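You operate a simulated robot arm through the tools that you are given. There is no shell and no other tool.

The job below is to be done with a simulated robot arm. You get a single attempt, and the scene is never put back.

TASK
Wind the long pipe to 10 mm/m and shut the blue pipe clip.
Fine: Sit the yellow gauge on the pipe, turn the jack knob by what it shows, then put the gauge back. Set down upright: yellow gauge.

Only the result counts: the job must be done as asked and must still hold three seconds after the hand-in. Knocking over, shifting, dropping, spilling or breaking anything else fails it.

THE ROBOT
A 6-joint arm with a two-finger parallel gripper, fixed in place. Base frame: the origin is at the foot of the arm, x ahead of it, y to its left, z up. Readings come in cm, degrees, newtons and seconds.
With the tool pointing down near the work surface it reaches from about 34 to 76 cm from the base axis. Its first joint turns from -66.0 to 66.0 degrees. Payload 2.45 kg.
The TCP is the grasp point between the finger pads, 2.4 cm short of the fingertips. In the tool frame z runs along the fingers and y along their closing line. Largest opening 6.8 cm; finger width 1.7, thickness 1; the body of the gripper, 4 by 7 cm, starts 4.1 cm behind the TCP.
Orientation is told as [roll, pitch, yaw] about the base's x, y, z axes, in that order, counted from this pose: with the fingers straight down and closing along the base's y, the tool's x points along the base's -x, its y along +y and its z along -z.

THE INTERFACE
- The arm moves only by the tool jog_arm. Its argument "steps" is a list of rows, each a list of 3 entries, a list of its own where there are three numbers: the shift along the base's x, y, z in cm, then the turn, a rotation vector about the base's x, y, z in degrees, then the gripper command, from -1 (shut) to 1 (fully open), values between in proportion. In form: [[[x, y, z], [rx, ry, rz], fingers], ...]. A call has 1 to 20 rows; each row is the pose to reach, as a shift and turn from the pose commanded when the call began. Each row takes 0.2 s and may step no farther than 5 cm and 8.6 degrees from the row before; otherwise, or with a gripper value out of range, the whole call is refused. A pose out of reach is approached as far as the arm can. The call stops where the force on the tool passes 40 N (or 10 N more than at its start, if that is more) or the arm is blocked; 0.2 s more then pass. The fingers move at their own pace (about 10.8 cm/s each) and stop on an object; they squeeze with about 39 N. The grip force told is the motor's: it shows also when the fingers shut on nothing. Time passes only in rows, and 0.2 s behind the last, so rows that repeat a pose let the fingers close. The reply holds the time, the measured pose of the TCP, the force on the tool along the base axes, the opening and the grip force, in the units named above and with some noise, with the torque about the TCP (base axes, N m) and any sound that the robot's microphone picked up.
- Cameras (640 x 400 px; columns grow to the right, rows downward): "scene" is fixed at [18.35, 42.87, 146.18]; the picture's right is [-0.63, -0.78, 0.00], its down [-0.53, 0.43, -0.73] and it looks along [0.57, -0.46, -0.69] (base axes); focal length 355 px, centre (320, 200). "wrist" rides on the gripper at [8.4, 1.1, -7.5] in the tool frame; the picture's right is [-0.13, 0.99, 0.00], its down [-0.60, -0.08, -0.79] and it looks along [-0.79, -0.10, 0.61] (tool axes); focal length 251 px, centre (320, 200). There is no depth. A picture from a camera that has moved, and an enlarged one, comes with that camera's place and axes in the base frame and with its lens. The place of the scene camera against the robot may be out by one fixed shift of up to 1.8 cm in any direction.
- capture(camera): a new picture of that camera. It takes no simulated time.
- close_up(camera, box): a new picture of the part [left, top, right, bottom] of that camera's present view, enlarged. It takes no simulated time.
- finish_job(): hands the job in; it is judged then, once.

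Places have to be worked out from the pictures, the camera data and where the tool is seen. Open the gripper and draw the arm clear of the work before you hand the job in, unless the task says otherwise.

The tools are called after ">>>" as name(argument=value, ...) on one line, values as JSON. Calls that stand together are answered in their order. jog_arm: Moves the arm, as the interface text tells. Its arguments: {"type":"object","properties":{"steps":{"type":"array","items":{"type":"array"}}},"required":["steps"]} The other tools are called the same way: capture (camera) takes a picture; close_up (camera, box) takes an enlarged picture of a part of a camera's view; finish_job () hands the job in.

At the start:

```text
t: 0.0
tool_pos: [37.89, 21.19, 111.86]
tool_rot: [0.0, 0.0, 0.0]
force: [0.1, -0.2, 0.1]
moment: [0.0, -0.02, -0.01]
gripper_width: 6.83
gripper_force: 0.2
```

scene: 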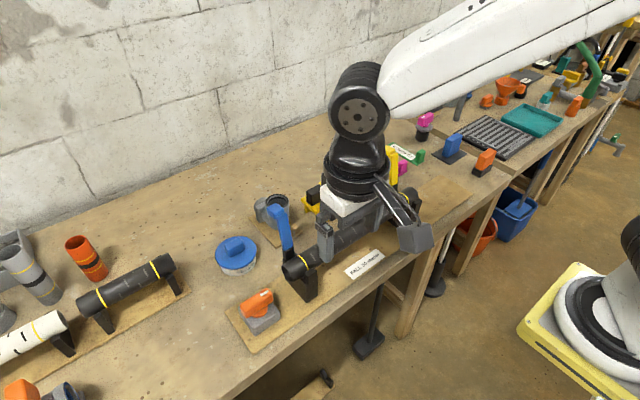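
wrist: 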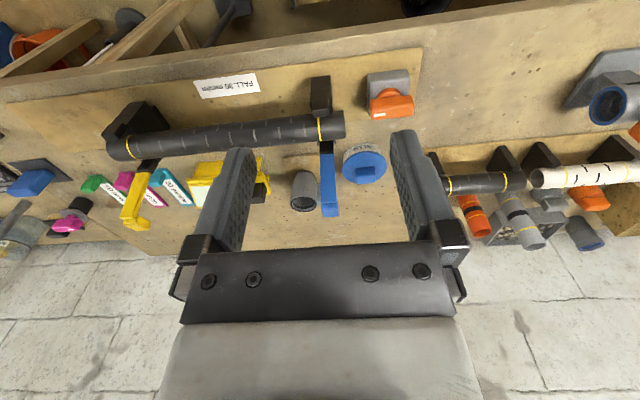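

The arm hides part of the bench, so I'll look closer at both camera views before moving anything.

>>> close_up(camera="scene", box=[200, 130, 460, 340])

>>> close_up(camera="wrist", box=[60, 50, 440, 260])

```text
1.90 times, centred on (330, 235) of scene
camera zoom: at [18.35, 42.87, 146.18], right [-0.63, -0.78, 0.0], down [-0.53, 0.43, -0.73], along [0.57, -0.46, -0.69], focal length 677 px, centre (301, 133)
```

zoom: 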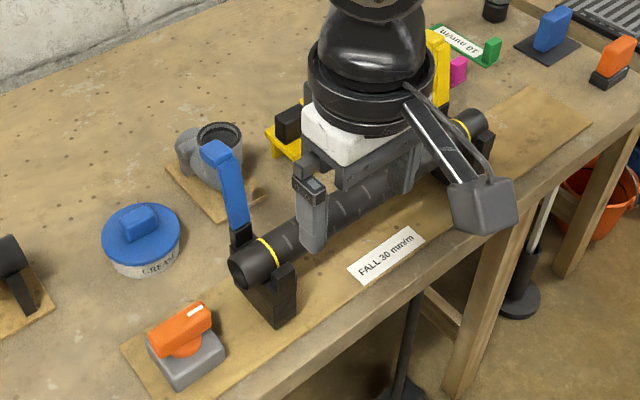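

```text
1.68 times, centred on (250, 155) of wrist
camera zoom: at [29.81, 22.33, 119.32], right [0.13, 0.99, 0.0], down [0.6, -0.08, 0.79], along [0.79, -0.1, -0.61], focal length 424 px, centre (438, 276)
```

zoom: 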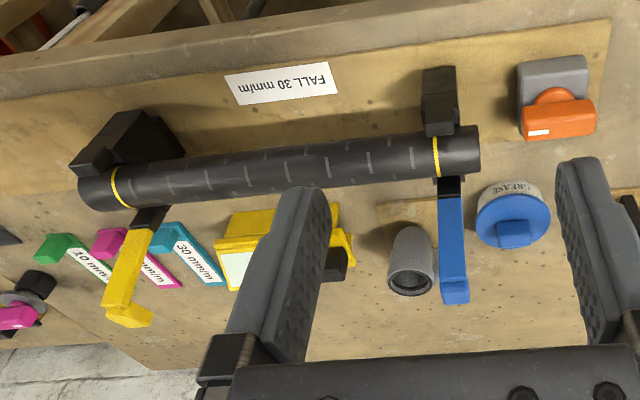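

The long pipe seems to run along y at about x≈53 and z≈88, with the blue and yellow levers behind it. The arm blocks the scene view, so I'll move it toward -y at height to clear it.

>>> jog_arm(steps=[[[0, -4, 2], [0, 0, 0], 1], [[0, -8, 4], [0, 0, 0], 1], [[0, -12, 6], [0, 0, 0], 1], [[0, -16, 8], [0, 0, 0], 1], [[0, -20, 8], [0, 0, 0], 1], [[0, -24, 8], [0, 0, 0], 1], [[0, -28, 8], [0, 0, 0], 1], [[0, -32, 8], [0, 0, 0], 1], [[0, -36, 8], [0, 0, 0], 1], [[0, -40, 8], [0, 0, 0], 1]])

>>> capture(camera="scene")

>>> capture(camera="wrist")

```text
t: 2.2
tool_pos: [38.08, -18.98, 120.01]
tool_rot: [-0.1, -0.1, 0.1]
force: [0.6, -0.7, -0.9]
moment: [0.03, 0.02, -0.03]
gripper_width: 6.83
gripper_force: 0.1
```

```text
taken
```

scene: 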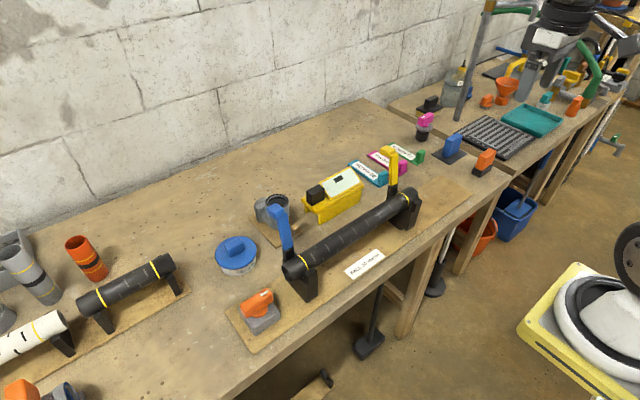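

```text
taken
camera wrist: at [29.8, -17.83, 127.48], right [0.13, 0.99, 0.0], down [0.6, -0.08, 0.79], along [0.79, -0.1, -0.61], focal length 251 px, centre (320, 200)
```

wrist: 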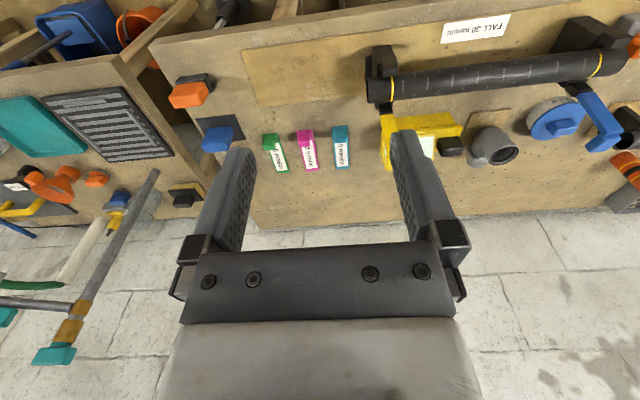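

The scene view of the workpiece is clear now, so I'll zoom in on the parts.

>>> close_up(camera="scene", box=[250, 180, 410, 280])

>>> close_up(camera="scene", box=[220, 240, 380, 340])

>>> close_up(camera="scene", box=[330, 130, 490, 230])

>>> close_up(camera="scene", box=[0, 220, 200, 345])

>>> close_up(camera="scene", box=[300, 160, 380, 210])

```text
4.00 times, centred on (330, 230) of scene
camera zoom: at [18.35, 42.87, 146.19], right [-0.63, -0.78, 0.0], down [-0.53, 0.43, -0.73], along [0.57, -0.46, -0.69], focal length 1421 px, centre (280, 80)
```

zoom: 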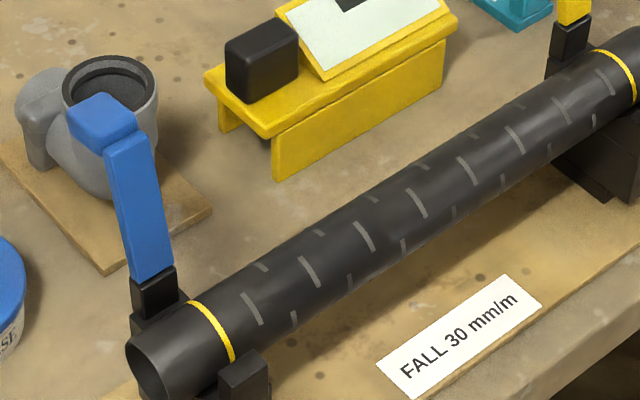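

```text
4.00 times, centred on (300, 290) of scene
camera zoom: at [18.35, 42.87, 146.19], right [-0.63, -0.78, 0.0], down [-0.53, 0.43, -0.73], along [0.57, -0.46, -0.69], focal length 1421 px, centre (400, -160)
```

zoom: 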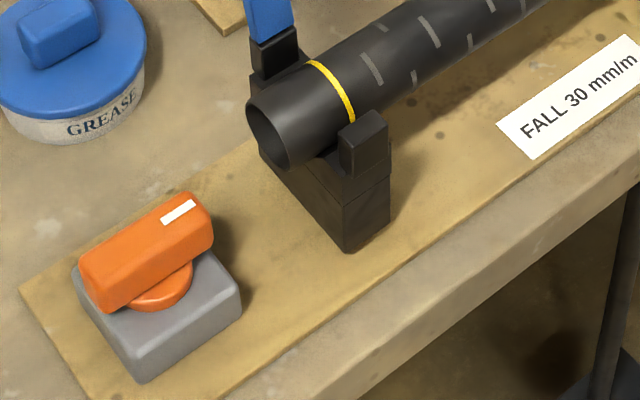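

```text
4.00 times, centred on (410, 180) of scene
camera zoom: at [18.35, 42.87, 146.19], right [-0.63, -0.78, 0.0], down [-0.53, 0.43, -0.73], along [0.57, -0.46, -0.69], focal length 1421 px, centre (-40, 280)
```

zoom: 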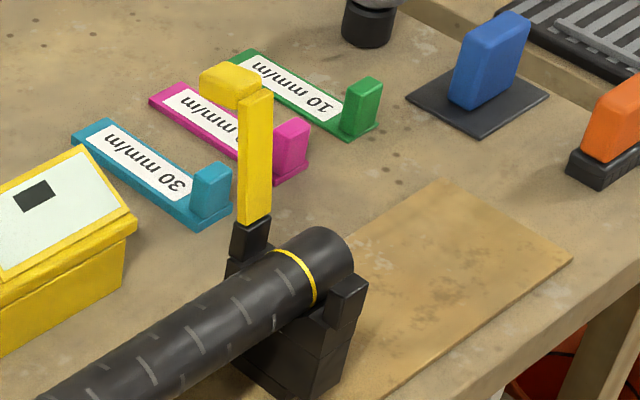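

```text
3.20 times, centred on (100, 282) of scene
camera zoom: at [18.35, 42.87, 146.19], right [-0.63, -0.78, 0.0], down [-0.53, 0.43, -0.73], along [0.57, -0.46, -0.69], focal length 1137 px, centre (1024, -64)
```

zoom: 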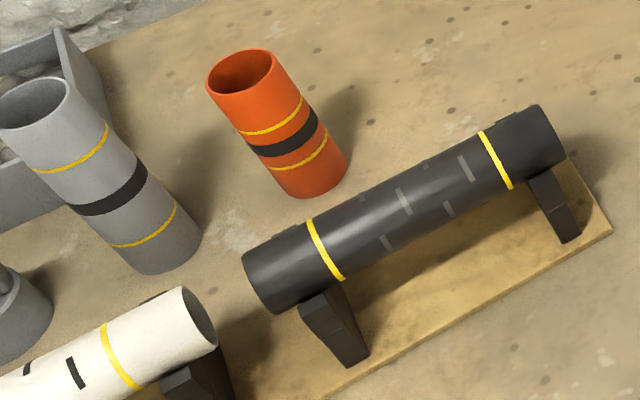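

```text
8.00 times, centred on (340, 185) of scene
camera zoom: at [18.35, 42.87, 146.19], right [-0.63, -0.78, 0.0], down [-0.53, 0.43, -0.73], along [0.57, -0.46, -0.69], focal length 2842 px, centre (160, 320)
```

zoom: 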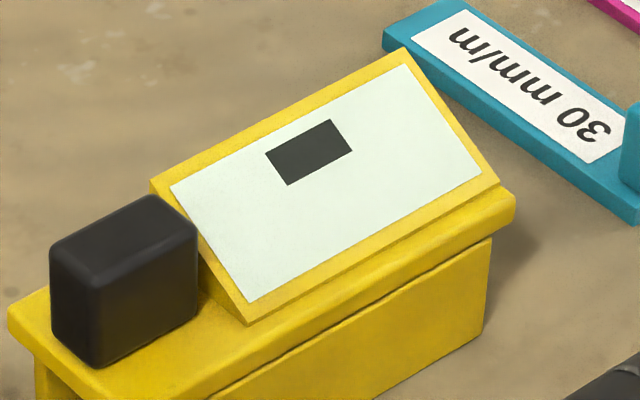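

I can see a yellow gauge with a black grip block and a display, an orange jack knob at the +y end, and open blue and yellow clips. I'll take wrist close-ups from this position to triangulate them.

>>> close_up(camera="wrist", box=[350, 20, 640, 200])

>>> close_up(camera="wrist", box=[360, 90, 520, 190])

>>> close_up(camera="wrist", box=[230, 90, 390, 190])

```text
2.21 times, centred on (495, 110) of wrist
camera zoom: at [29.8, -17.83, 127.48], right [0.13, 0.99, 0.0], down [0.6, -0.08, 0.79], along [0.79, -0.1, -0.61], focal length 555 px, centre (-66, 399)
```

zoom: 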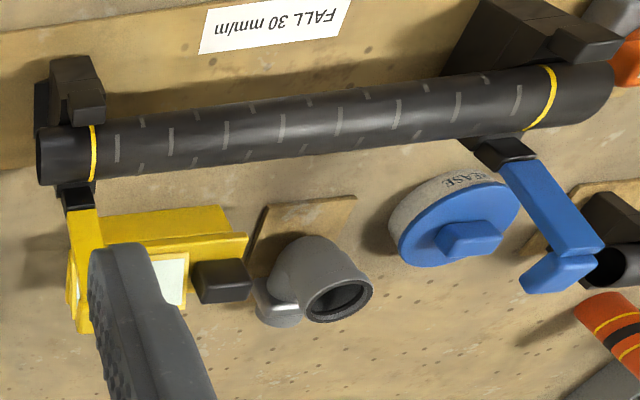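

```text
4.00 times, centred on (440, 140) of wrist
camera zoom: at [29.8, -17.83, 127.48], right [0.13, 0.99, 0.0], down [0.6, -0.08, 0.79], along [0.79, -0.1, -0.61], focal length 1006 px, centre (-160, 440)
```

zoom: 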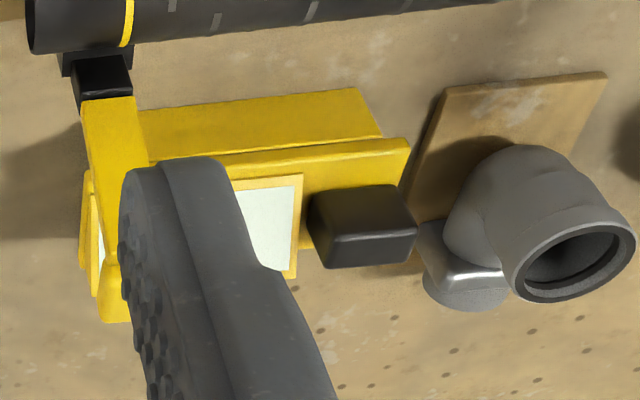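

```text
4.00 times, centred on (310, 140) of wrist
camera zoom: at [29.8, -17.83, 127.48], right [0.13, 0.99, 0.0], down [0.6, -0.08, 0.79], along [0.79, -0.1, -0.61], focal length 1006 px, centre (360, 440)
```

zoom: 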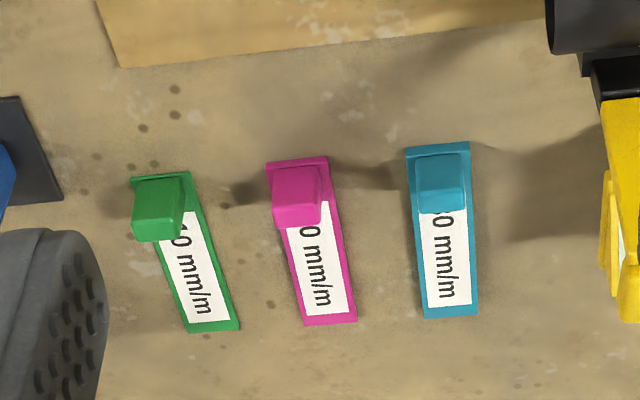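

The templates read 10 (green), 20 (magenta) and 30 (teal). I'll move to the middle so the wrist camera sees the gauge between the fingers.

>>> jog_arm(steps=[[[0, 4, 0], [0, 0, 0], 1], [[0, 8, 0], [0, 0, 0], 1], [[0, 12, 0], [0, 0, 0], 1], [[0, 16, 0], [0, 0, 0], 1], [[0, 20, -2], [0, 0, 0], 1], [[0, 22, -5], [0, 0, 0], 1], [[0, 22, -8], [0, 0, 0], 1]])

>>> capture(camera="wrist")

>>> close_up(camera="wrist", box=[200, 60, 440, 210])

```text
t: 3.8
tool_pos: [37.97, 3.27, 111.91]
tool_rot: [0.0, 0.1, -0.1]
force: [0.9, 0.1, 0.2]
moment: [0.03, -0.02, 0.01]
gripper_width: 6.79
gripper_force: 0.2
```

```text
taken
camera wrist: at [29.73, 4.33, 119.41], right [0.13, 0.99, 0.0], down [0.6, -0.08, 0.79], along [0.79, -0.1, -0.61], focal length 251 px, centre (320, 200)
```

wrist: 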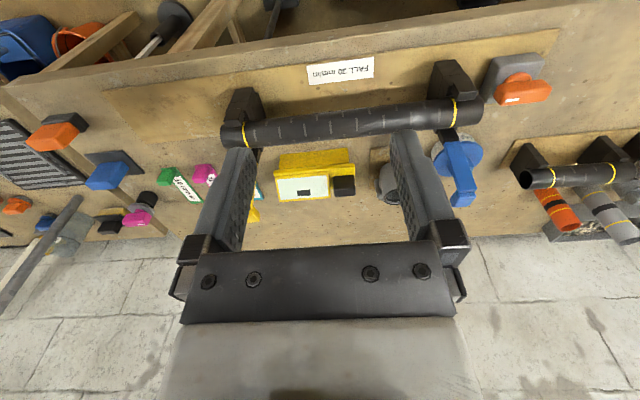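

```text
2.67 times, centred on (320, 135) of wrist
camera zoom: at [29.73, 4.33, 119.41], right [0.13, 0.99, 0.0], down [0.6, -0.08, 0.79], along [0.79, -0.1, -0.61], focal length 670 px, centre (320, 373)
```

zoom: 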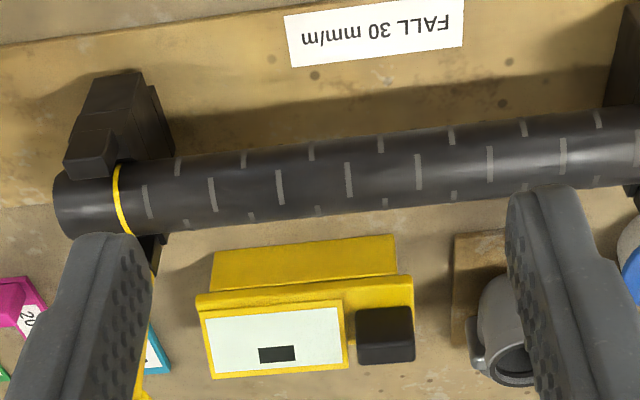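

The board surface comes out at z≈80.5, and the gauge sits on the bench at about x 64–70, y -9 to 6. I'll move closer for a detailed look at the gauge and its black grip block.

>>> jog_arm(steps=[[[4, 0, 0], [0, 0, 0], 1], [[8, 0, -1], [0, 0, 0], 1], [[12, 0, -3], [0, 0, 0], 1], [[14, 0, -5], [0, 0, 0], 1]])

>>> capture(camera="wrist")

>>> close_up(camera="wrist", box=[220, 60, 420, 185])

>>> close_up(camera="scene", box=[250, 130, 450, 255])

```text
t: 4.8
tool_pos: [52.23, 3.23, 106.74]
tool_rot: [0.0, 0.1, 0.0]
force: [-0.6, 0.1, 0.1]
moment: [0.0, -0.01, -0.06]
gripper_width: 6.83
gripper_force: 0.1
```

```text
taken
camera wrist: at [43.92, 4.47, 114.25], right [0.13, 0.99, 0.0], down [0.6, -0.08, 0.79], along [0.79, -0.1, -0.61], focal length 251 px, centre (320, 200)
```

wrist: 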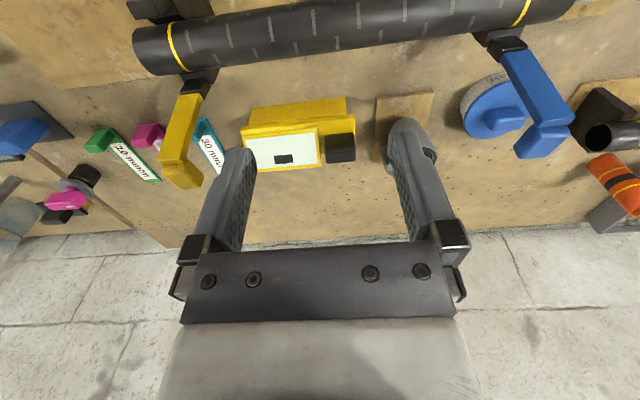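

```text
3.20 times, centred on (320, 122) of wrist
camera zoom: at [43.92, 4.47, 114.25], right [0.13, 0.99, 0.0], down [0.6, -0.08, 0.79], along [0.79, -0.1, -0.61], focal length 805 px, centre (320, 448)
```

zoom: 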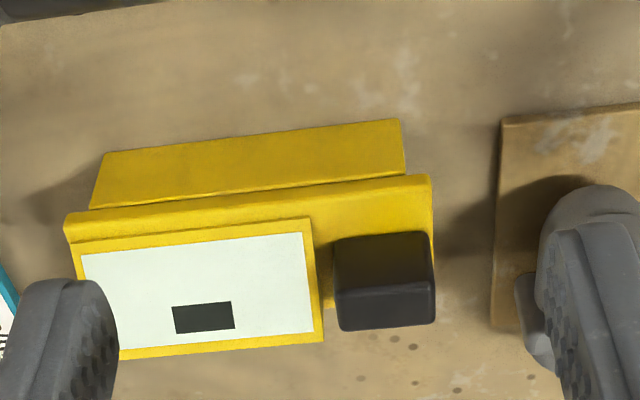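

```text
3.20 times, centred on (350, 192) of scene
camera zoom: at [18.35, 42.87, 146.18], right [-0.63, -0.78, 0.0], down [-0.53, 0.43, -0.73], along [0.57, -0.46, -0.69], focal length 1137 px, centre (224, 224)
```

zoom: 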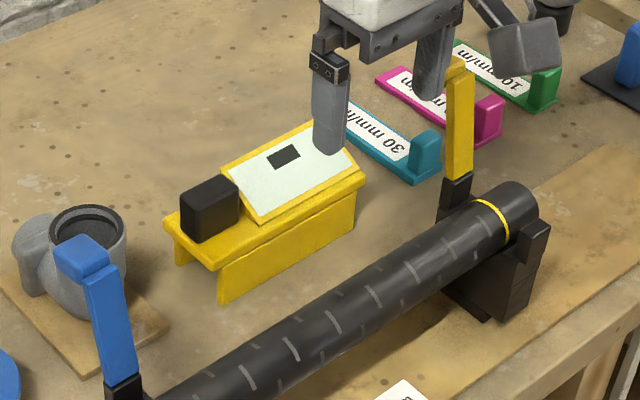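

The grip block is about 2.7 cm in x, 4.2 in y and 2.9 in z, centred near [67.9, 4.2, 86.7]. That calls for a grip closing along x. Before planning, I'll study the blue clip, the saddles and the knob at high zoom.

>>> close_up(camera="scene", box=[255, 195, 335, 245])

>>> close_up(camera="scene", box=[265, 240, 345, 290])

>>> close_up(camera="scene", box=[225, 280, 305, 330])

>>> close_up(camera="wrist", box=[440, 0, 600, 100])

>>> close_up(camera="wrist", box=[120, 0, 320, 125])

```text
8.00 times, centred on (295, 220) of scene
camera zoom: at [18.35, 42.87, 146.18], right [-0.63, -0.78, 0.0], down [-0.53, 0.43, -0.73], along [0.57, -0.46, -0.69], focal length 2842 px, centre (520, 40)
```

zoom: 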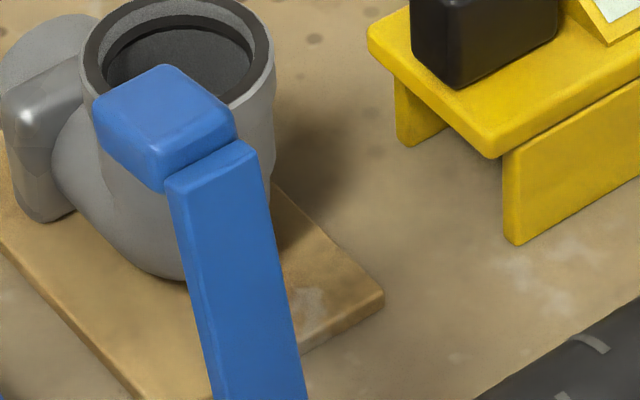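

```text
8.00 times, centred on (305, 265) of scene
camera zoom: at [18.35, 42.87, 146.18], right [-0.63, -0.78, 0.0], down [-0.53, 0.43, -0.73], along [0.57, -0.46, -0.69], focal length 2842 px, centre (440, -320)
```

zoom: 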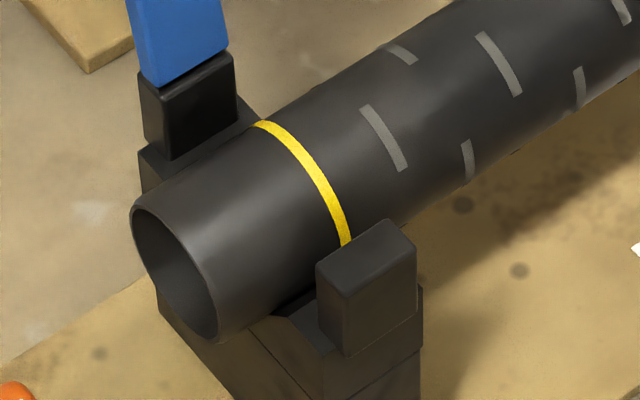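

```text
8.00 times, centred on (265, 305) of scene
camera zoom: at [18.35, 42.87, 146.18], right [-0.63, -0.78, 0.0], down [-0.53, 0.43, -0.73], along [0.57, -0.46, -0.69], focal length 2842 px, centre (760, -640)
```

zoom: 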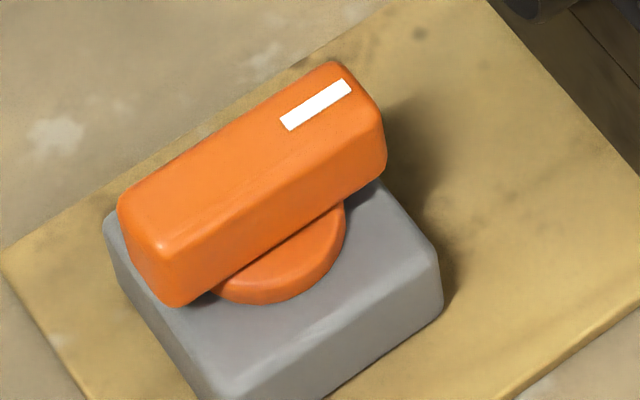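

```text
4.00 times, centred on (520, 50) of wrist
camera zoom: at [43.92, 4.47, 114.25], right [0.13, 0.99, 0.0], down [0.6, -0.08, 0.79], along [0.79, -0.1, -0.61], focal length 1006 px, centre (-480, 800)
```

zoom: 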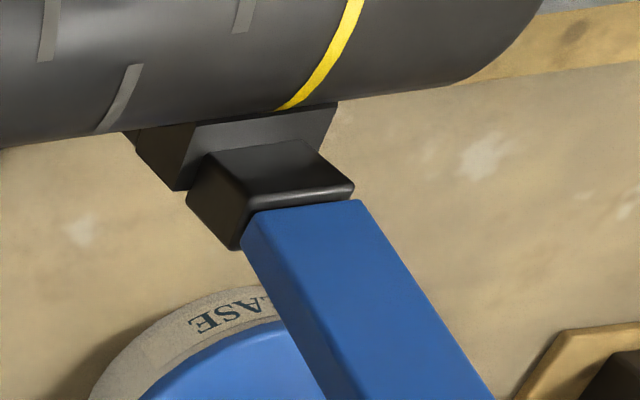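

```text
3.20 times, centred on (220, 62) of wrist
camera zoom: at [43.92, 4.47, 114.25], right [0.13, 0.99, 0.0], down [0.6, -0.08, 0.79], along [0.79, -0.1, -0.61], focal length 805 px, centre (640, 640)
```

zoom: 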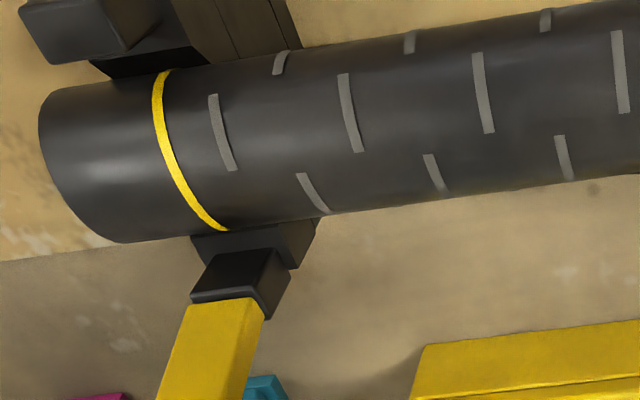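

Geometry estimates so far:
- **Pipe:** axis at x≈53, z≈87.6, radius about 2.
- **Blue lever:** from the hinge near [55.6, 20, 90.7] to its head at [58.7, 20.1, 98.6].
- **Gauge block:** must be gripped across x.

I'll yaw the tool +90° at height, which keeps the camera on the -y side, away from the blue lever.

>>> jog_arm(steps=[[[1, 0, 1], [0, 0, 8], 1], [[2, 0, 2], [0, 0, 16], 1], [[3, 0, 3], [0, 0, 24], 1], [[4, 0, 3], [0, 0, 32], 1], [[5, 0, 3], [0, 0, 40], 1], [[6, 0, 3], [0, 0, 48], 1], [[7, 0, 3], [0, 0, 56], 1], [[8, 0, 3], [0, 0, 64], 1], [[9, 0, 3], [0, 0, 72], 1], [[10, 0, 3], [0, 0, 80], 1], [[11, 0, 3], [0, 0, 86], 1], [[12, 0, 3], [0, 0, 90], 1]])

>>> capture(camera="wrist")

>>> capture(camera="scene")

```text
t: 7.4
tool_pos: [64.08, 3.31, 109.97]
tool_rot: [0.0, -0.1, 90.1]
force: [-0.6, 0.2, -0.9]
moment: [0.02, 0.01, -0.01]
gripper_width: 6.8
gripper_force: 0.1
```

```text
taken
camera wrist: at [63.18, -5.08, 117.37], right [-0.99, 0.13, 0.0], down [0.08, 0.6, 0.79], along [0.1, 0.79, -0.61], focal length 251 px, centre (320, 200)
```

wrist: 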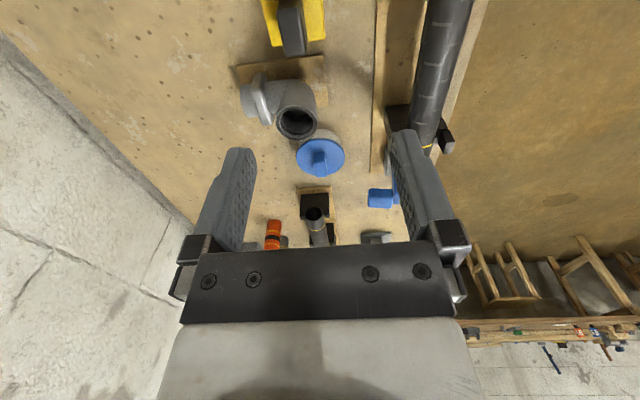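

```text
taken
```

scene: 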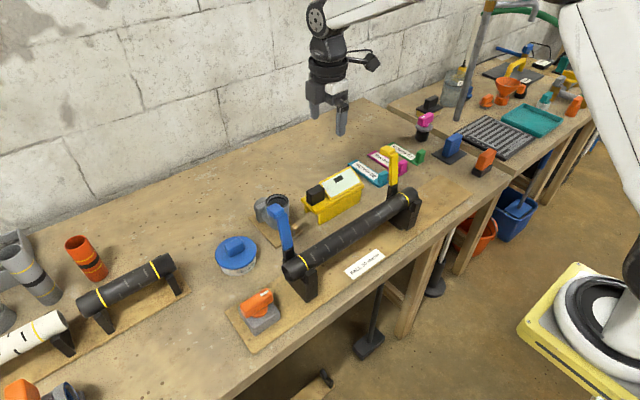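

The tool is at yaw 90°. I'll zoom on the gauge from this angle to pin down the block's x position.

>>> close_up(camera="wrist", box=[210, 0, 370, 100])

>>> close_up(camera="wrist", box=[350, 0, 510, 100])

>>> close_up(camera="wrist", box=[340, 120, 500, 220])

```text
4.00 times, centred on (290, 50) of wrist
camera zoom: at [63.18, -5.08, 117.37], right [-0.99, 0.13, 0.0], down [0.08, 0.6, 0.79], along [0.1, 0.79, -0.61], focal length 1006 px, centre (440, 800)
```

zoom: 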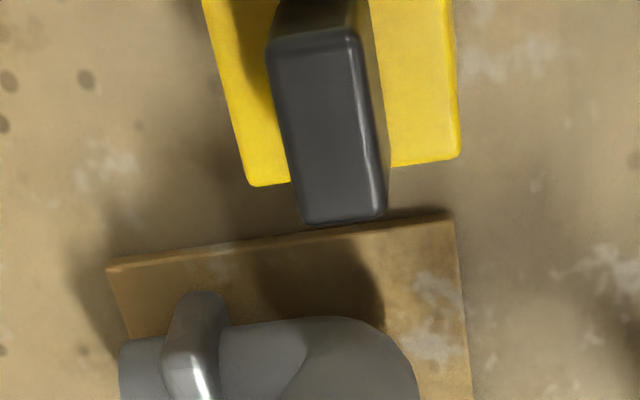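

```text
4.00 times, centred on (430, 50) of wrist
camera zoom: at [63.18, -5.08, 117.37], right [-0.99, 0.13, 0.0], down [0.08, 0.6, 0.79], along [0.1, 0.79, -0.61], focal length 1006 px, centre (-120, 800)
```

zoom: 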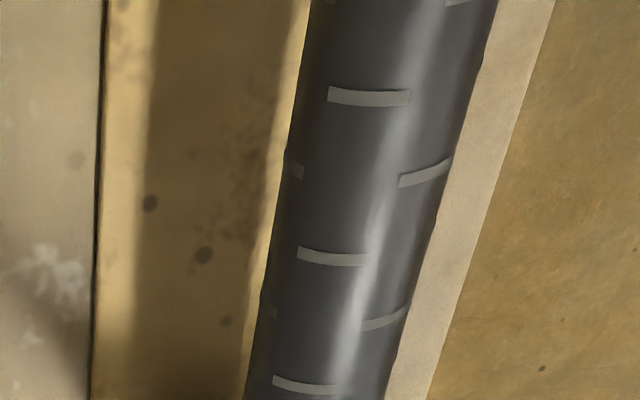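

```text
4.00 times, centred on (420, 170) of wrist
camera zoom: at [63.18, -5.08, 117.37], right [-0.99, 0.13, 0.0], down [0.08, 0.6, 0.79], along [0.1, 0.79, -0.61], focal length 1006 px, centre (-80, 320)
```

zoom: 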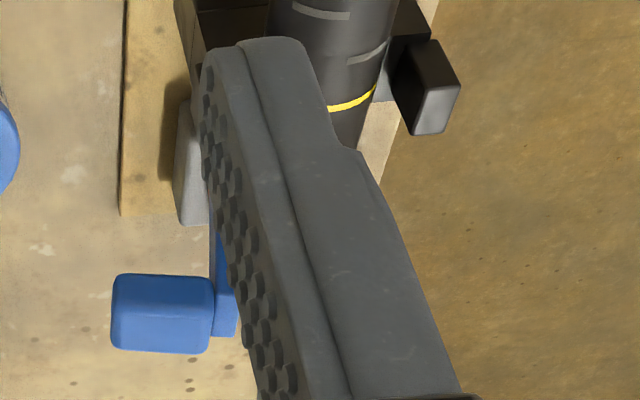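

Combining the views, the block centre is x≈67.3, y≈4.25 with its top at z≈88.6. The pipe centre is x≈52.2 with its top near z≈90.9. I'll descend to just above the block and check alignment.

>>> jog_arm(steps=[[[1.5, 0.5, -3], [0, 0, 0], 1], [[3.1, 0.95, -6], [0, 0, 0], 1], [[3.1, 0.95, -9], [0, 0, 0], 1], [[3.1, 0.95, -12], [0, 0, 0], 1], [[3.1, 0.95, -15], [0, 0, 0], 1]])

>>> capture(camera="wrist")

>>> close_up(camera="scene", box=[270, 130, 430, 230])

```text
t: 8.6
tool_pos: [66.94, 4.23, 94.97]
tool_rot: [0.0, -0.1, 90.0]
force: [0.3, 0.0, 0.1]
moment: [-0.02, -0.02, 0.02]
gripper_width: 6.77
gripper_force: 0.0
```

```text
taken
camera wrist: at [65.98, -4.11, 102.47], right [-0.99, 0.13, 0.0], down [0.08, 0.6, 0.79], along [0.1, 0.79, -0.61], focal length 251 px, centre (320, 200)
```

wrist: 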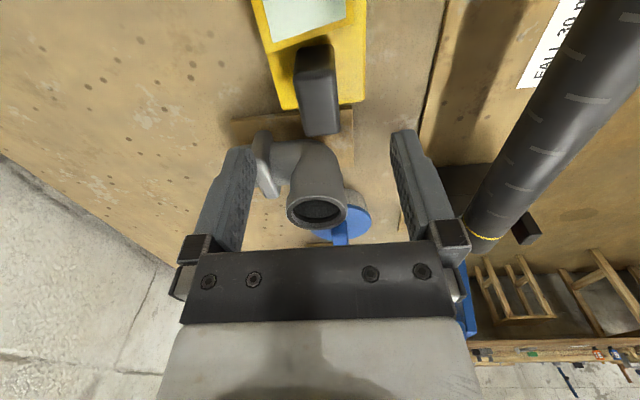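

```text
4.00 times, centred on (350, 180) of scene
camera zoom: at [18.35, 42.87, 146.18], right [-0.63, -0.78, 0.0], down [-0.53, 0.43, -0.73], along [0.57, -0.46, -0.69], focal length 1421 px, centre (200, 280)
```

zoom: 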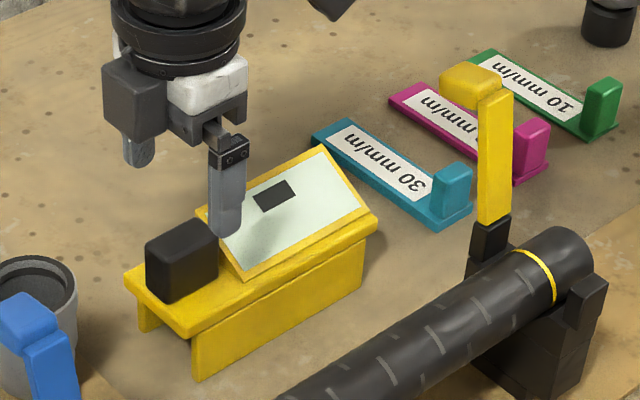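

Both views agree: the block centre is near x=67.25 and the fingers straddle it. I'll go down so the tips stop just above the gauge plate, still open.

>>> jog_arm(steps=[[[0.2, 0, -2], [0, 0, 0], 1], [[0.2, 0, -4], [0, 0, 0], 1], [[0.2, 0, -5.5], [0, 0, 0], 1], [[0.2, 0, -6.3], [0, 0, 0], 1], [[0.2, 0, -6.3], [0, 0, 0], 1]])

>>> capture(camera="wrist")

>>> close_up(camera="scene", box=[290, 160, 370, 210])

```text
t: 9.8
tool_pos: [67.28, 4.31, 88.47]
tool_rot: [0.0, -0.1, 89.9]
force: [-0.6, -0.2, 0.2]
moment: [0.05, 0.0, -0.03]
gripper_width: 6.79
gripper_force: 0.0
```

```text
taken
camera wrist: at [66.38, -4.06, 95.88], right [-0.99, 0.13, 0.0], down [0.08, 0.6, 0.79], along [0.1, 0.79, -0.61], focal length 251 px, centre (320, 200)
```

wrist: 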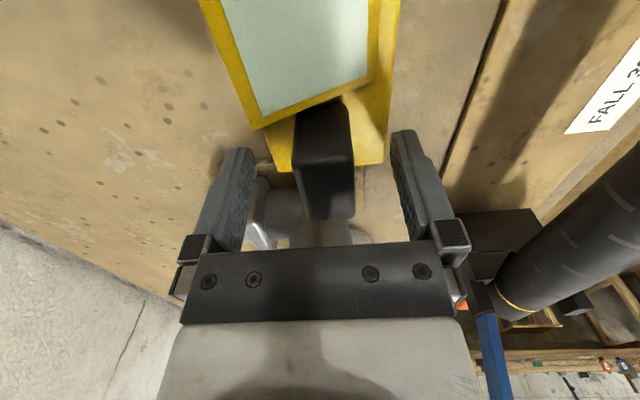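

```text
8.00 times, centred on (330, 185) of scene
camera zoom: at [18.35, 42.87, 146.18], right [-0.63, -0.78, 0.0], down [-0.53, 0.43, -0.73], along [0.57, -0.46, -0.69], focal length 2842 px, centre (240, 320)
```

zoom: 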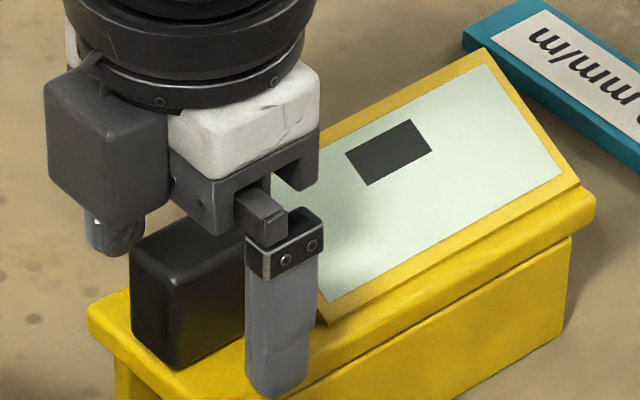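

The block is centred between the fingers, with its top at about 89 and the tips at about 86. I'll close the gripper on it.

>>> jog_arm(steps=[[[0, 0, 0], [0, 0, 0], -1], [[0, 0, 0], [0, 0, 0], -1], [[0, 0, 0], [0, 0, 0], -1], [[0, 0, 0], [0, 0, 0], -1]])

>>> capture(camera="wrist")

```text
t: 10.8
tool_pos: [67.22, 4.34, 88.44]
tool_rot: [0.0, 0.0, 90.0]
force: [-1.0, -1.1, 0.8]
moment: [0.06, 0.05, -0.07]
gripper_width: 2.38
gripper_force: 38.8
```

```text
taken
camera wrist: at [66.37, -4.06, 95.9], right [-0.99, 0.13, 0.0], down [0.08, 0.6, 0.79], along [0.1, 0.79, -0.61], focal length 251 px, centre (320, 200)
```

wrist: 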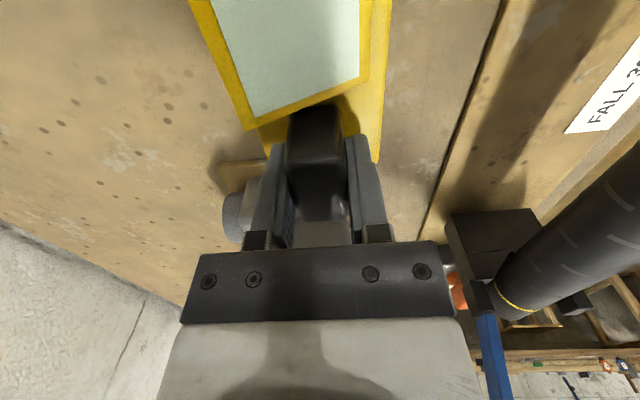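

Gripped at 2.38 cm wide. I'll lift a little and check the weight and whether the gauge tilts.

>>> jog_arm(steps=[[[0, 0, 0.3], [0, 0, 0], -1], [[0, 0, 0.8], [0, 0, 0], -1], [[0, 0, 1.5], [0, 0, 0], -1], [[0, 0, 2.5], [0, 0, 0], -1], [[0, 0, 2.5], [0, 0, 0], -1]])

>>> capture(camera="wrist")

>>> close_up(camera="scene", box=[270, 130, 430, 230])

```text
t: 12.0
tool_pos: [67.36, 4.18, 90.9]
tool_rot: [0.0, -0.1, 90.1]
force: [0.8, -0.3, -2.7]
moment: [0.13, 0.0, 0.0]
gripper_width: 2.38
gripper_force: 38.8
```

```text
taken
camera wrist: at [66.43, -4.15, 98.45], right [-0.99, 0.13, 0.0], down [0.08, 0.6, 0.79], along [0.1, 0.79, -0.61], focal length 251 px, centre (320, 200)
```

wrist: 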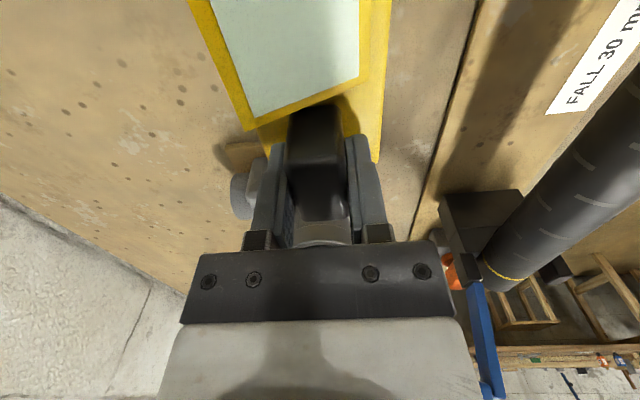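

```text
4.00 times, centred on (350, 180) of scene
camera zoom: at [18.36, 42.87, 146.18], right [-0.63, -0.78, 0.0], down [-0.53, 0.43, -0.73], along [0.57, -0.46, -0.69], focal length 1421 px, centre (200, 280)
```

zoom: 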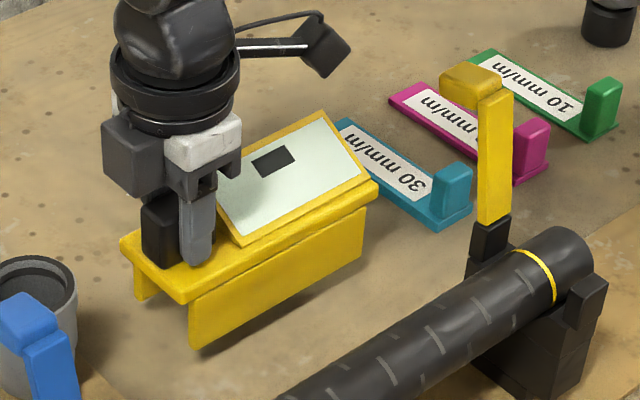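

The gauge came up level, weighing about 3 N, and is held firmly. I'll raise it and carry it above the pipe, keeping it between the two clips.

>>> jog_arm(steps=[[[0, 1, 3], [0, 0, 0], -1], [[0, 3, 6], [0, 0, 0], -1], [[0, 5, 9], [0, 0, 0], -1], [[0, 6, 11.5], [0, 0, 0], -1], [[-3, 6, 11.5], [0, 0, 0], -1], [[-6, 6, 11.5], [0, 0, 0], -1], [[-9, 6, 11.5], [0, 0, 0], -1], [[-12, 6, 11.5], [0, 0, 0], -1], [[-14, 6, 11.5], [0, 0, 0], -1], [[-15.1, 6, 11.5], [0, 0, 0], -1], [[-15.1, 6, 11.5], [0, 0, 0], -1]])

>>> capture(camera="wrist")

>>> capture(camera="scene")

>>> close_up(camera="scene", box=[270, 150, 430, 250])

```text
t: 14.4
tool_pos: [52.32, 10.3, 102.53]
tool_rot: [0.0, 0.0, 90.0]
force: [-0.4, -0.1, -2.1]
moment: [0.12, 0.01, 0.02]
gripper_width: 2.39
gripper_force: 38.9
```

```text
taken
camera wrist: at [51.45, 1.86, 110.05], right [-0.99, 0.13, 0.0], down [0.08, 0.6, 0.79], along [0.1, 0.79, -0.61], focal length 251 px, centre (320, 200)
```

wrist: 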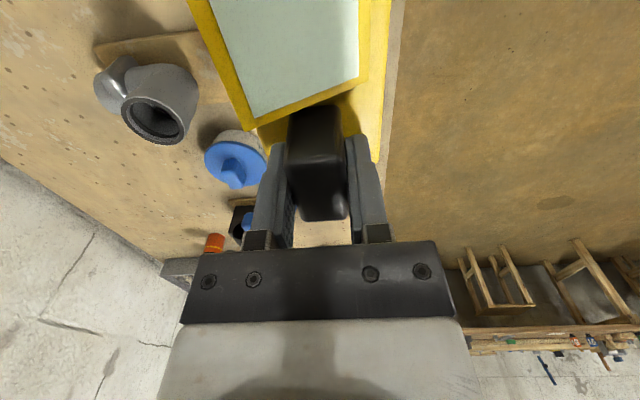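

```text
taken
```

scene: 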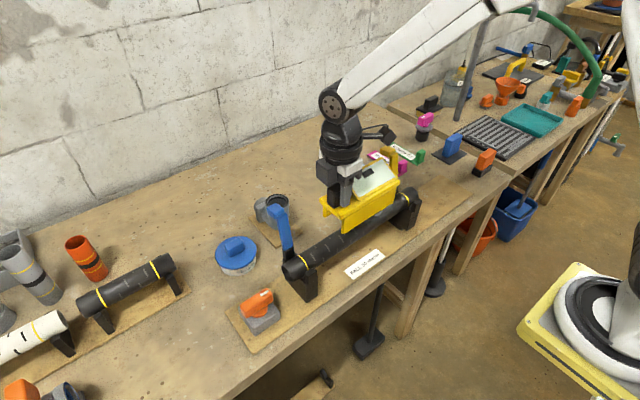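

```text
4.00 times, centred on (350, 200) of scene
camera zoom: at [18.35, 42.87, 146.18], right [-0.63, -0.78, 0.0], down [-0.53, 0.43, -0.73], along [0.57, -0.46, -0.69], focal length 1421 px, centre (200, 200)
```

zoom: 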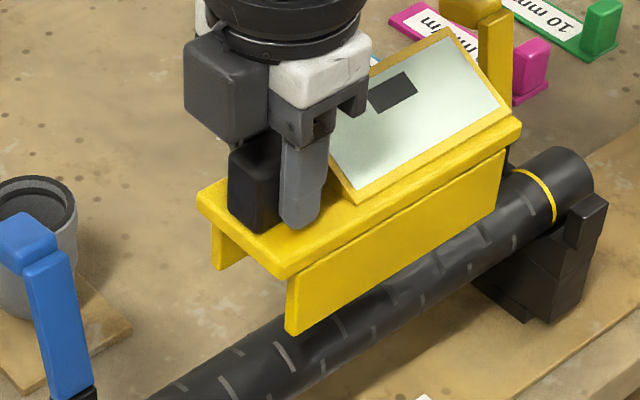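

The gauge is above the pipe. I'll zoom in on its near end to judge the leg gap against the pipe diameter and the sideways alignment.

>>> close_up(camera="scene", box=[300, 185, 380, 235])

>>> close_up(camera="scene", box=[290, 215, 370, 265])

>>> close_up(camera="wrist", box=[240, 60, 400, 160])

```text
8.00 times, centred on (340, 210) of scene
camera zoom: at [18.35, 42.87, 146.18], right [-0.63, -0.78, 0.0], down [-0.53, 0.43, -0.73], along [0.57, -0.46, -0.69], focal length 2842 px, centre (160, 120)
```

zoom: 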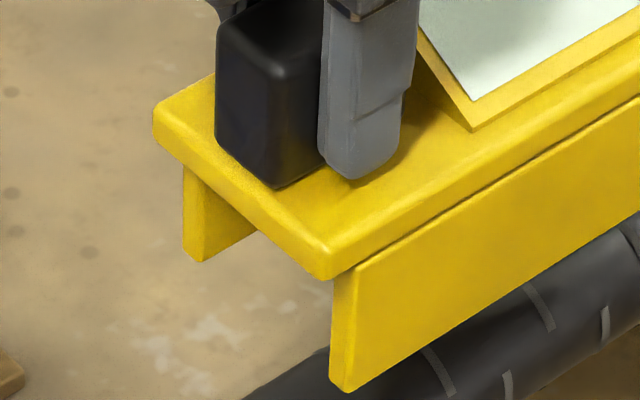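

```text
8.00 times, centred on (330, 240) of scene
camera zoom: at [18.35, 42.87, 146.18], right [-0.63, -0.78, 0.0], down [-0.53, 0.43, -0.73], along [0.57, -0.46, -0.69], focal length 2842 px, centre (240, -120)
```

zoom: 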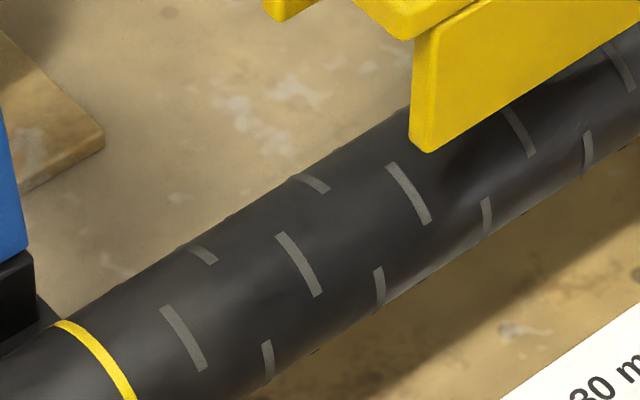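

```text
4.00 times, centred on (320, 110) of wrist
camera zoom: at [51.45, 1.86, 110.05], right [-0.99, 0.13, 0.0], down [0.08, 0.6, 0.79], along [0.1, 0.79, -0.61], focal length 1006 px, centre (320, 560)
```

zoom: 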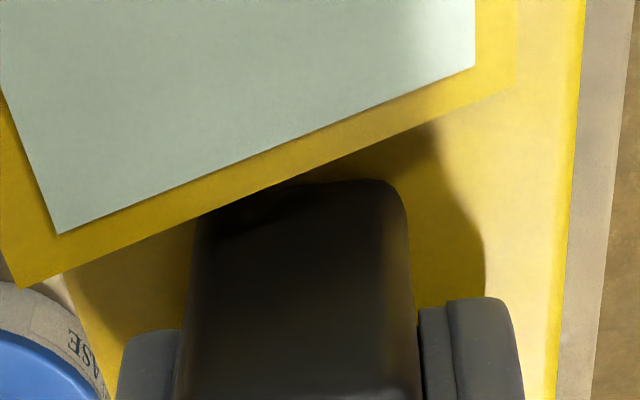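

The leg gap looks only slightly wider than the pipe, about 4.25 cm against roughly 4 cm, so x alignment matters. I'll lower until the leg bottoms are nearly level with the pipe top and re-measure at that height.

>>> jog_arm(steps=[[[-0.1, 0, -1], [0, 0, 0], -1], [[-0.2, 0, -2], [0, 0, 0], -1], [[-0.2, 0, -2.7], [0, 0, 0], -1], [[-0.2, 0, -2.7], [0, 0, 0], -1]])

>>> close_up(camera="scene", box=[300, 200, 380, 250])

>>> close_up(camera="scene", box=[320, 205, 360, 230])

```text
t: 15.4
tool_pos: [52.17, 10.08, 99.77]
tool_rot: [0.0, 0.1, 89.9]
force: [-0.4, 0.3, -1.8]
moment: [0.12, -0.02, 0.01]
gripper_width: 2.4
gripper_force: 38.7
```

```text
8.00 times, centred on (340, 225) of scene
camera zoom: at [18.35, 42.87, 146.18], right [-0.63, -0.78, 0.0], down [-0.53, 0.43, -0.73], along [0.57, -0.46, -0.69], focal length 2842 px, centre (160, 0)
```

zoom: 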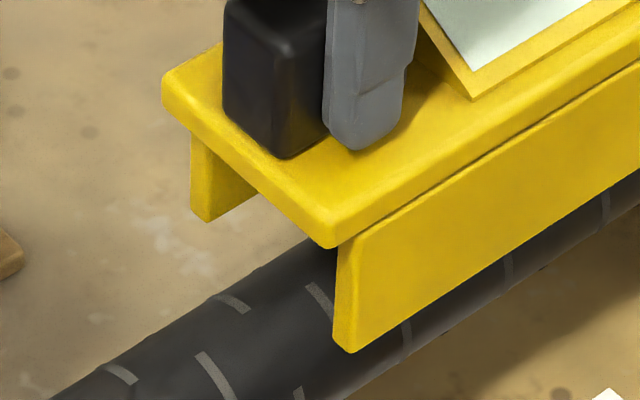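

```text
16.00 times, centred on (340, 218) of scene
camera zoom: at [18.35, 42.87, 146.18], right [-0.63, -0.78, 0.0], down [-0.53, 0.43, -0.73], along [0.57, -0.46, -0.69], focal length 5684 px, centre (0, -80)
```

zoom: 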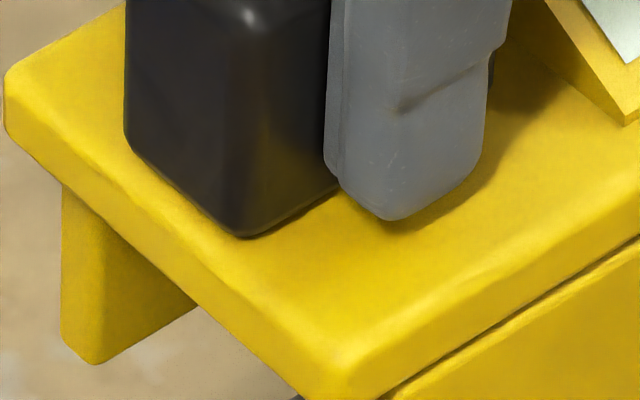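

The legs span about 6.1 cm outside with an inner gap near 5.0 cm, against a pipe of about 3.9 cm, so there is roughly ±0.5 cm of play. The gauge reads about 0.3 cm too far in +x relative to the pipe. I'll correct that and lower slightly so the legs start to straddle it.

>>> jog_arm(steps=[[[-0.28, 0, 0], [0, 0, 0], -1], [[-0.28, 0, -0.6], [0, 0, 0], -1], [[-0.28, 0, -1.2], [0, 0, 0], -1], [[-0.28, 0, -1.8], [0, 0, 0], -1], [[-0.28, 0, -1.8], [0, 0, 0], -1]])

>>> close_up(camera="scene", box=[300, 200, 380, 250])

>>> close_up(camera="scene", box=[340, 150, 440, 212])

```text
t: 16.6
tool_pos: [51.65, 10.18, 98.09]
tool_rot: [0.0, 0.0, 89.9]
force: [-0.2, 0.4, -1.9]
moment: [0.12, -0.02, 0.01]
gripper_width: 2.39
gripper_force: 39.3
```

```text
8.00 times, centred on (340, 225) of scene
camera zoom: at [18.35, 42.87, 146.18], right [-0.63, -0.78, 0.0], down [-0.53, 0.43, -0.73], along [0.57, -0.46, -0.69], focal length 2842 px, centre (160, 0)
```

zoom: 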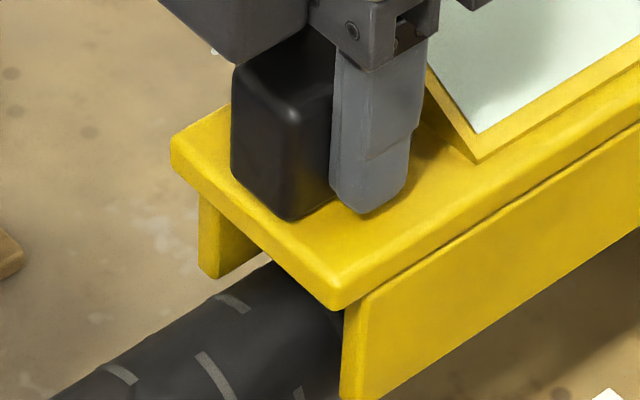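

```text
6.40 times, centred on (390, 181) of scene
camera zoom: at [18.35, 42.87, 146.18], right [-0.63, -0.78, 0.0], down [-0.53, 0.43, -0.73], along [0.57, -0.46, -0.69], focal length 2273 px, centre (-128, 322)
```

zoom: 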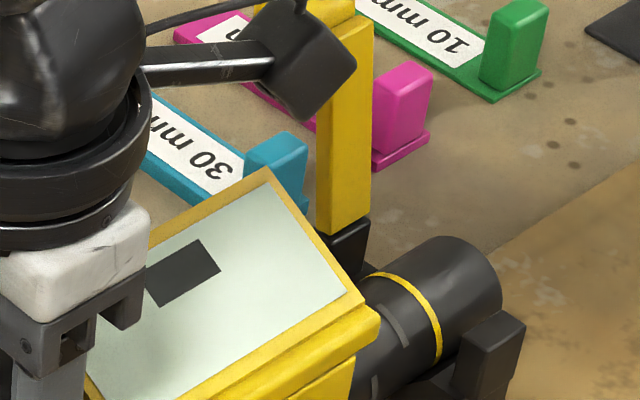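

The gauge centre now matches the pipe axis to within a millimetre or so in the scene frame. I'll keep lowering gently and watch the force for contact.

>>> jog_arm(steps=[[[0, 0, -0.6], [0, 0, 0], -1], [[0, 0, -1.2], [0, 0, 0], -1], [[0, 0, -1.7], [0, 0, 0], -1], [[0, 0, -2.1], [0, 0, 0], -1], [[0, 0, -2.1], [0, 0, 0], -1]])

>>> close_up(camera="scene", box=[300, 205, 380, 255])

```text
t: 17.8
tool_pos: [51.82, 10.29, 95.82]
tool_rot: [0.0, 0.0, 90.0]
force: [0.3, -0.9, -2.3]
moment: [0.1, -0.03, 0.02]
gripper_width: 2.35
gripper_force: 39.1
```

```text
8.00 times, centred on (340, 230) of scene
camera zoom: at [18.35, 42.87, 146.18], right [-0.63, -0.78, 0.0], down [-0.53, 0.43, -0.73], along [0.57, -0.46, -0.69], focal length 2842 px, centre (160, -40)
```

zoom: 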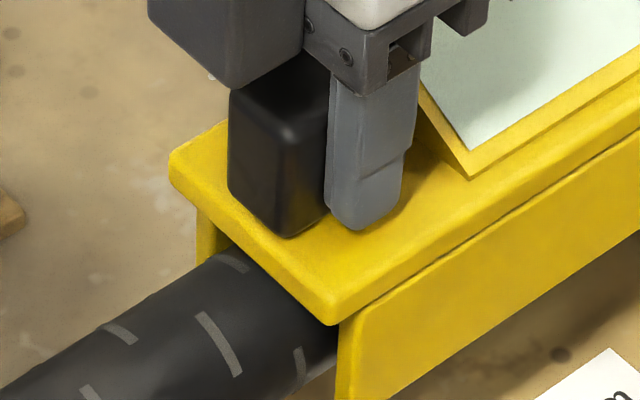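

No contact yet and it looks well centred. I'll continue in small steps.

>>> jog_arm(steps=[[[0, 0, -0.2], [0, 0, 0], -1], [[0, 0, -0.4], [0, 0, 0], -1], [[0, 0, -0.4], [0, 0, 0], -1]])

>>> close_up(camera="scene", box=[330, 165, 410, 215])

```text
t: 18.6
tool_pos: [51.88, 10.22, 95.6]
tool_rot: [0.0, 0.0, 90.0]
force: [0.1, -0.6, -2.1]
moment: [0.08, -0.04, -0.06]
gripper_width: 2.37
gripper_force: 38.7
```

```text
8.00 times, centred on (370, 190) of scene
camera zoom: at [18.35, 42.87, 146.18], right [-0.63, -0.78, 0.0], down [-0.53, 0.43, -0.73], along [0.57, -0.46, -0.69], focal length 2842 px, centre (-80, 280)
```

zoom: 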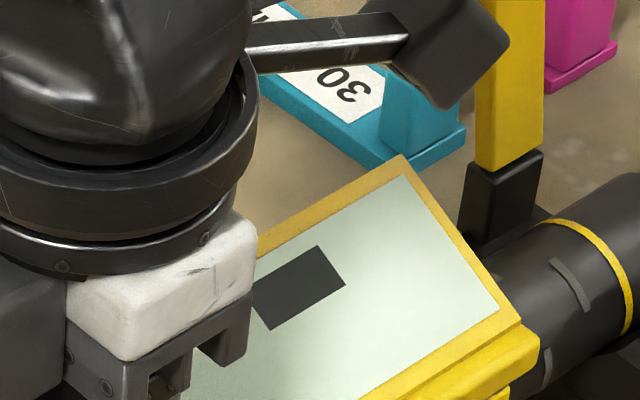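

>>> jog_arm(steps=[[[0, 0, -0.15], [0, 0, 0], -1], [[0, 0, -0.3], [0, 0, 0], -1], [[0, 0, -0.3], [0, 0, 0], -1]])

>>> close_up(camera="scene", box=[330, 165, 410, 215])

```text
t: 19.4
tool_pos: [51.79, 10.29, 95.32]
tool_rot: [-0.1, 0.0, 90.0]
force: [0.4, 0.2, -2.1]
moment: [0.12, 0.01, 0.01]
gripper_width: 2.41
gripper_force: 38.5
```

```text
8.00 times, centred on (370, 190) of scene
camera zoom: at [18.35, 42.87, 146.18], right [-0.63, -0.78, 0.0], down [-0.53, 0.43, -0.73], along [0.57, -0.46, -0.69], focal length 2842 px, centre (-80, 280)
```

zoom: 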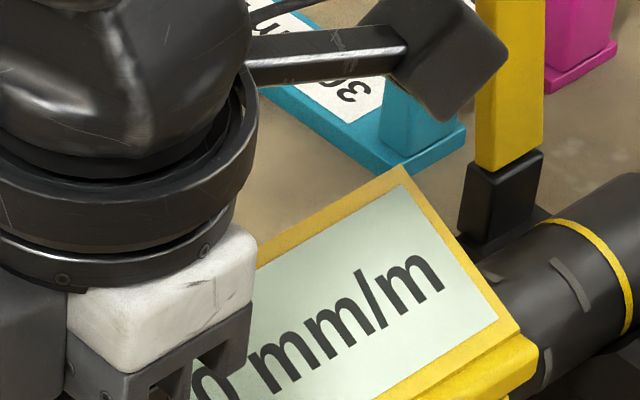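

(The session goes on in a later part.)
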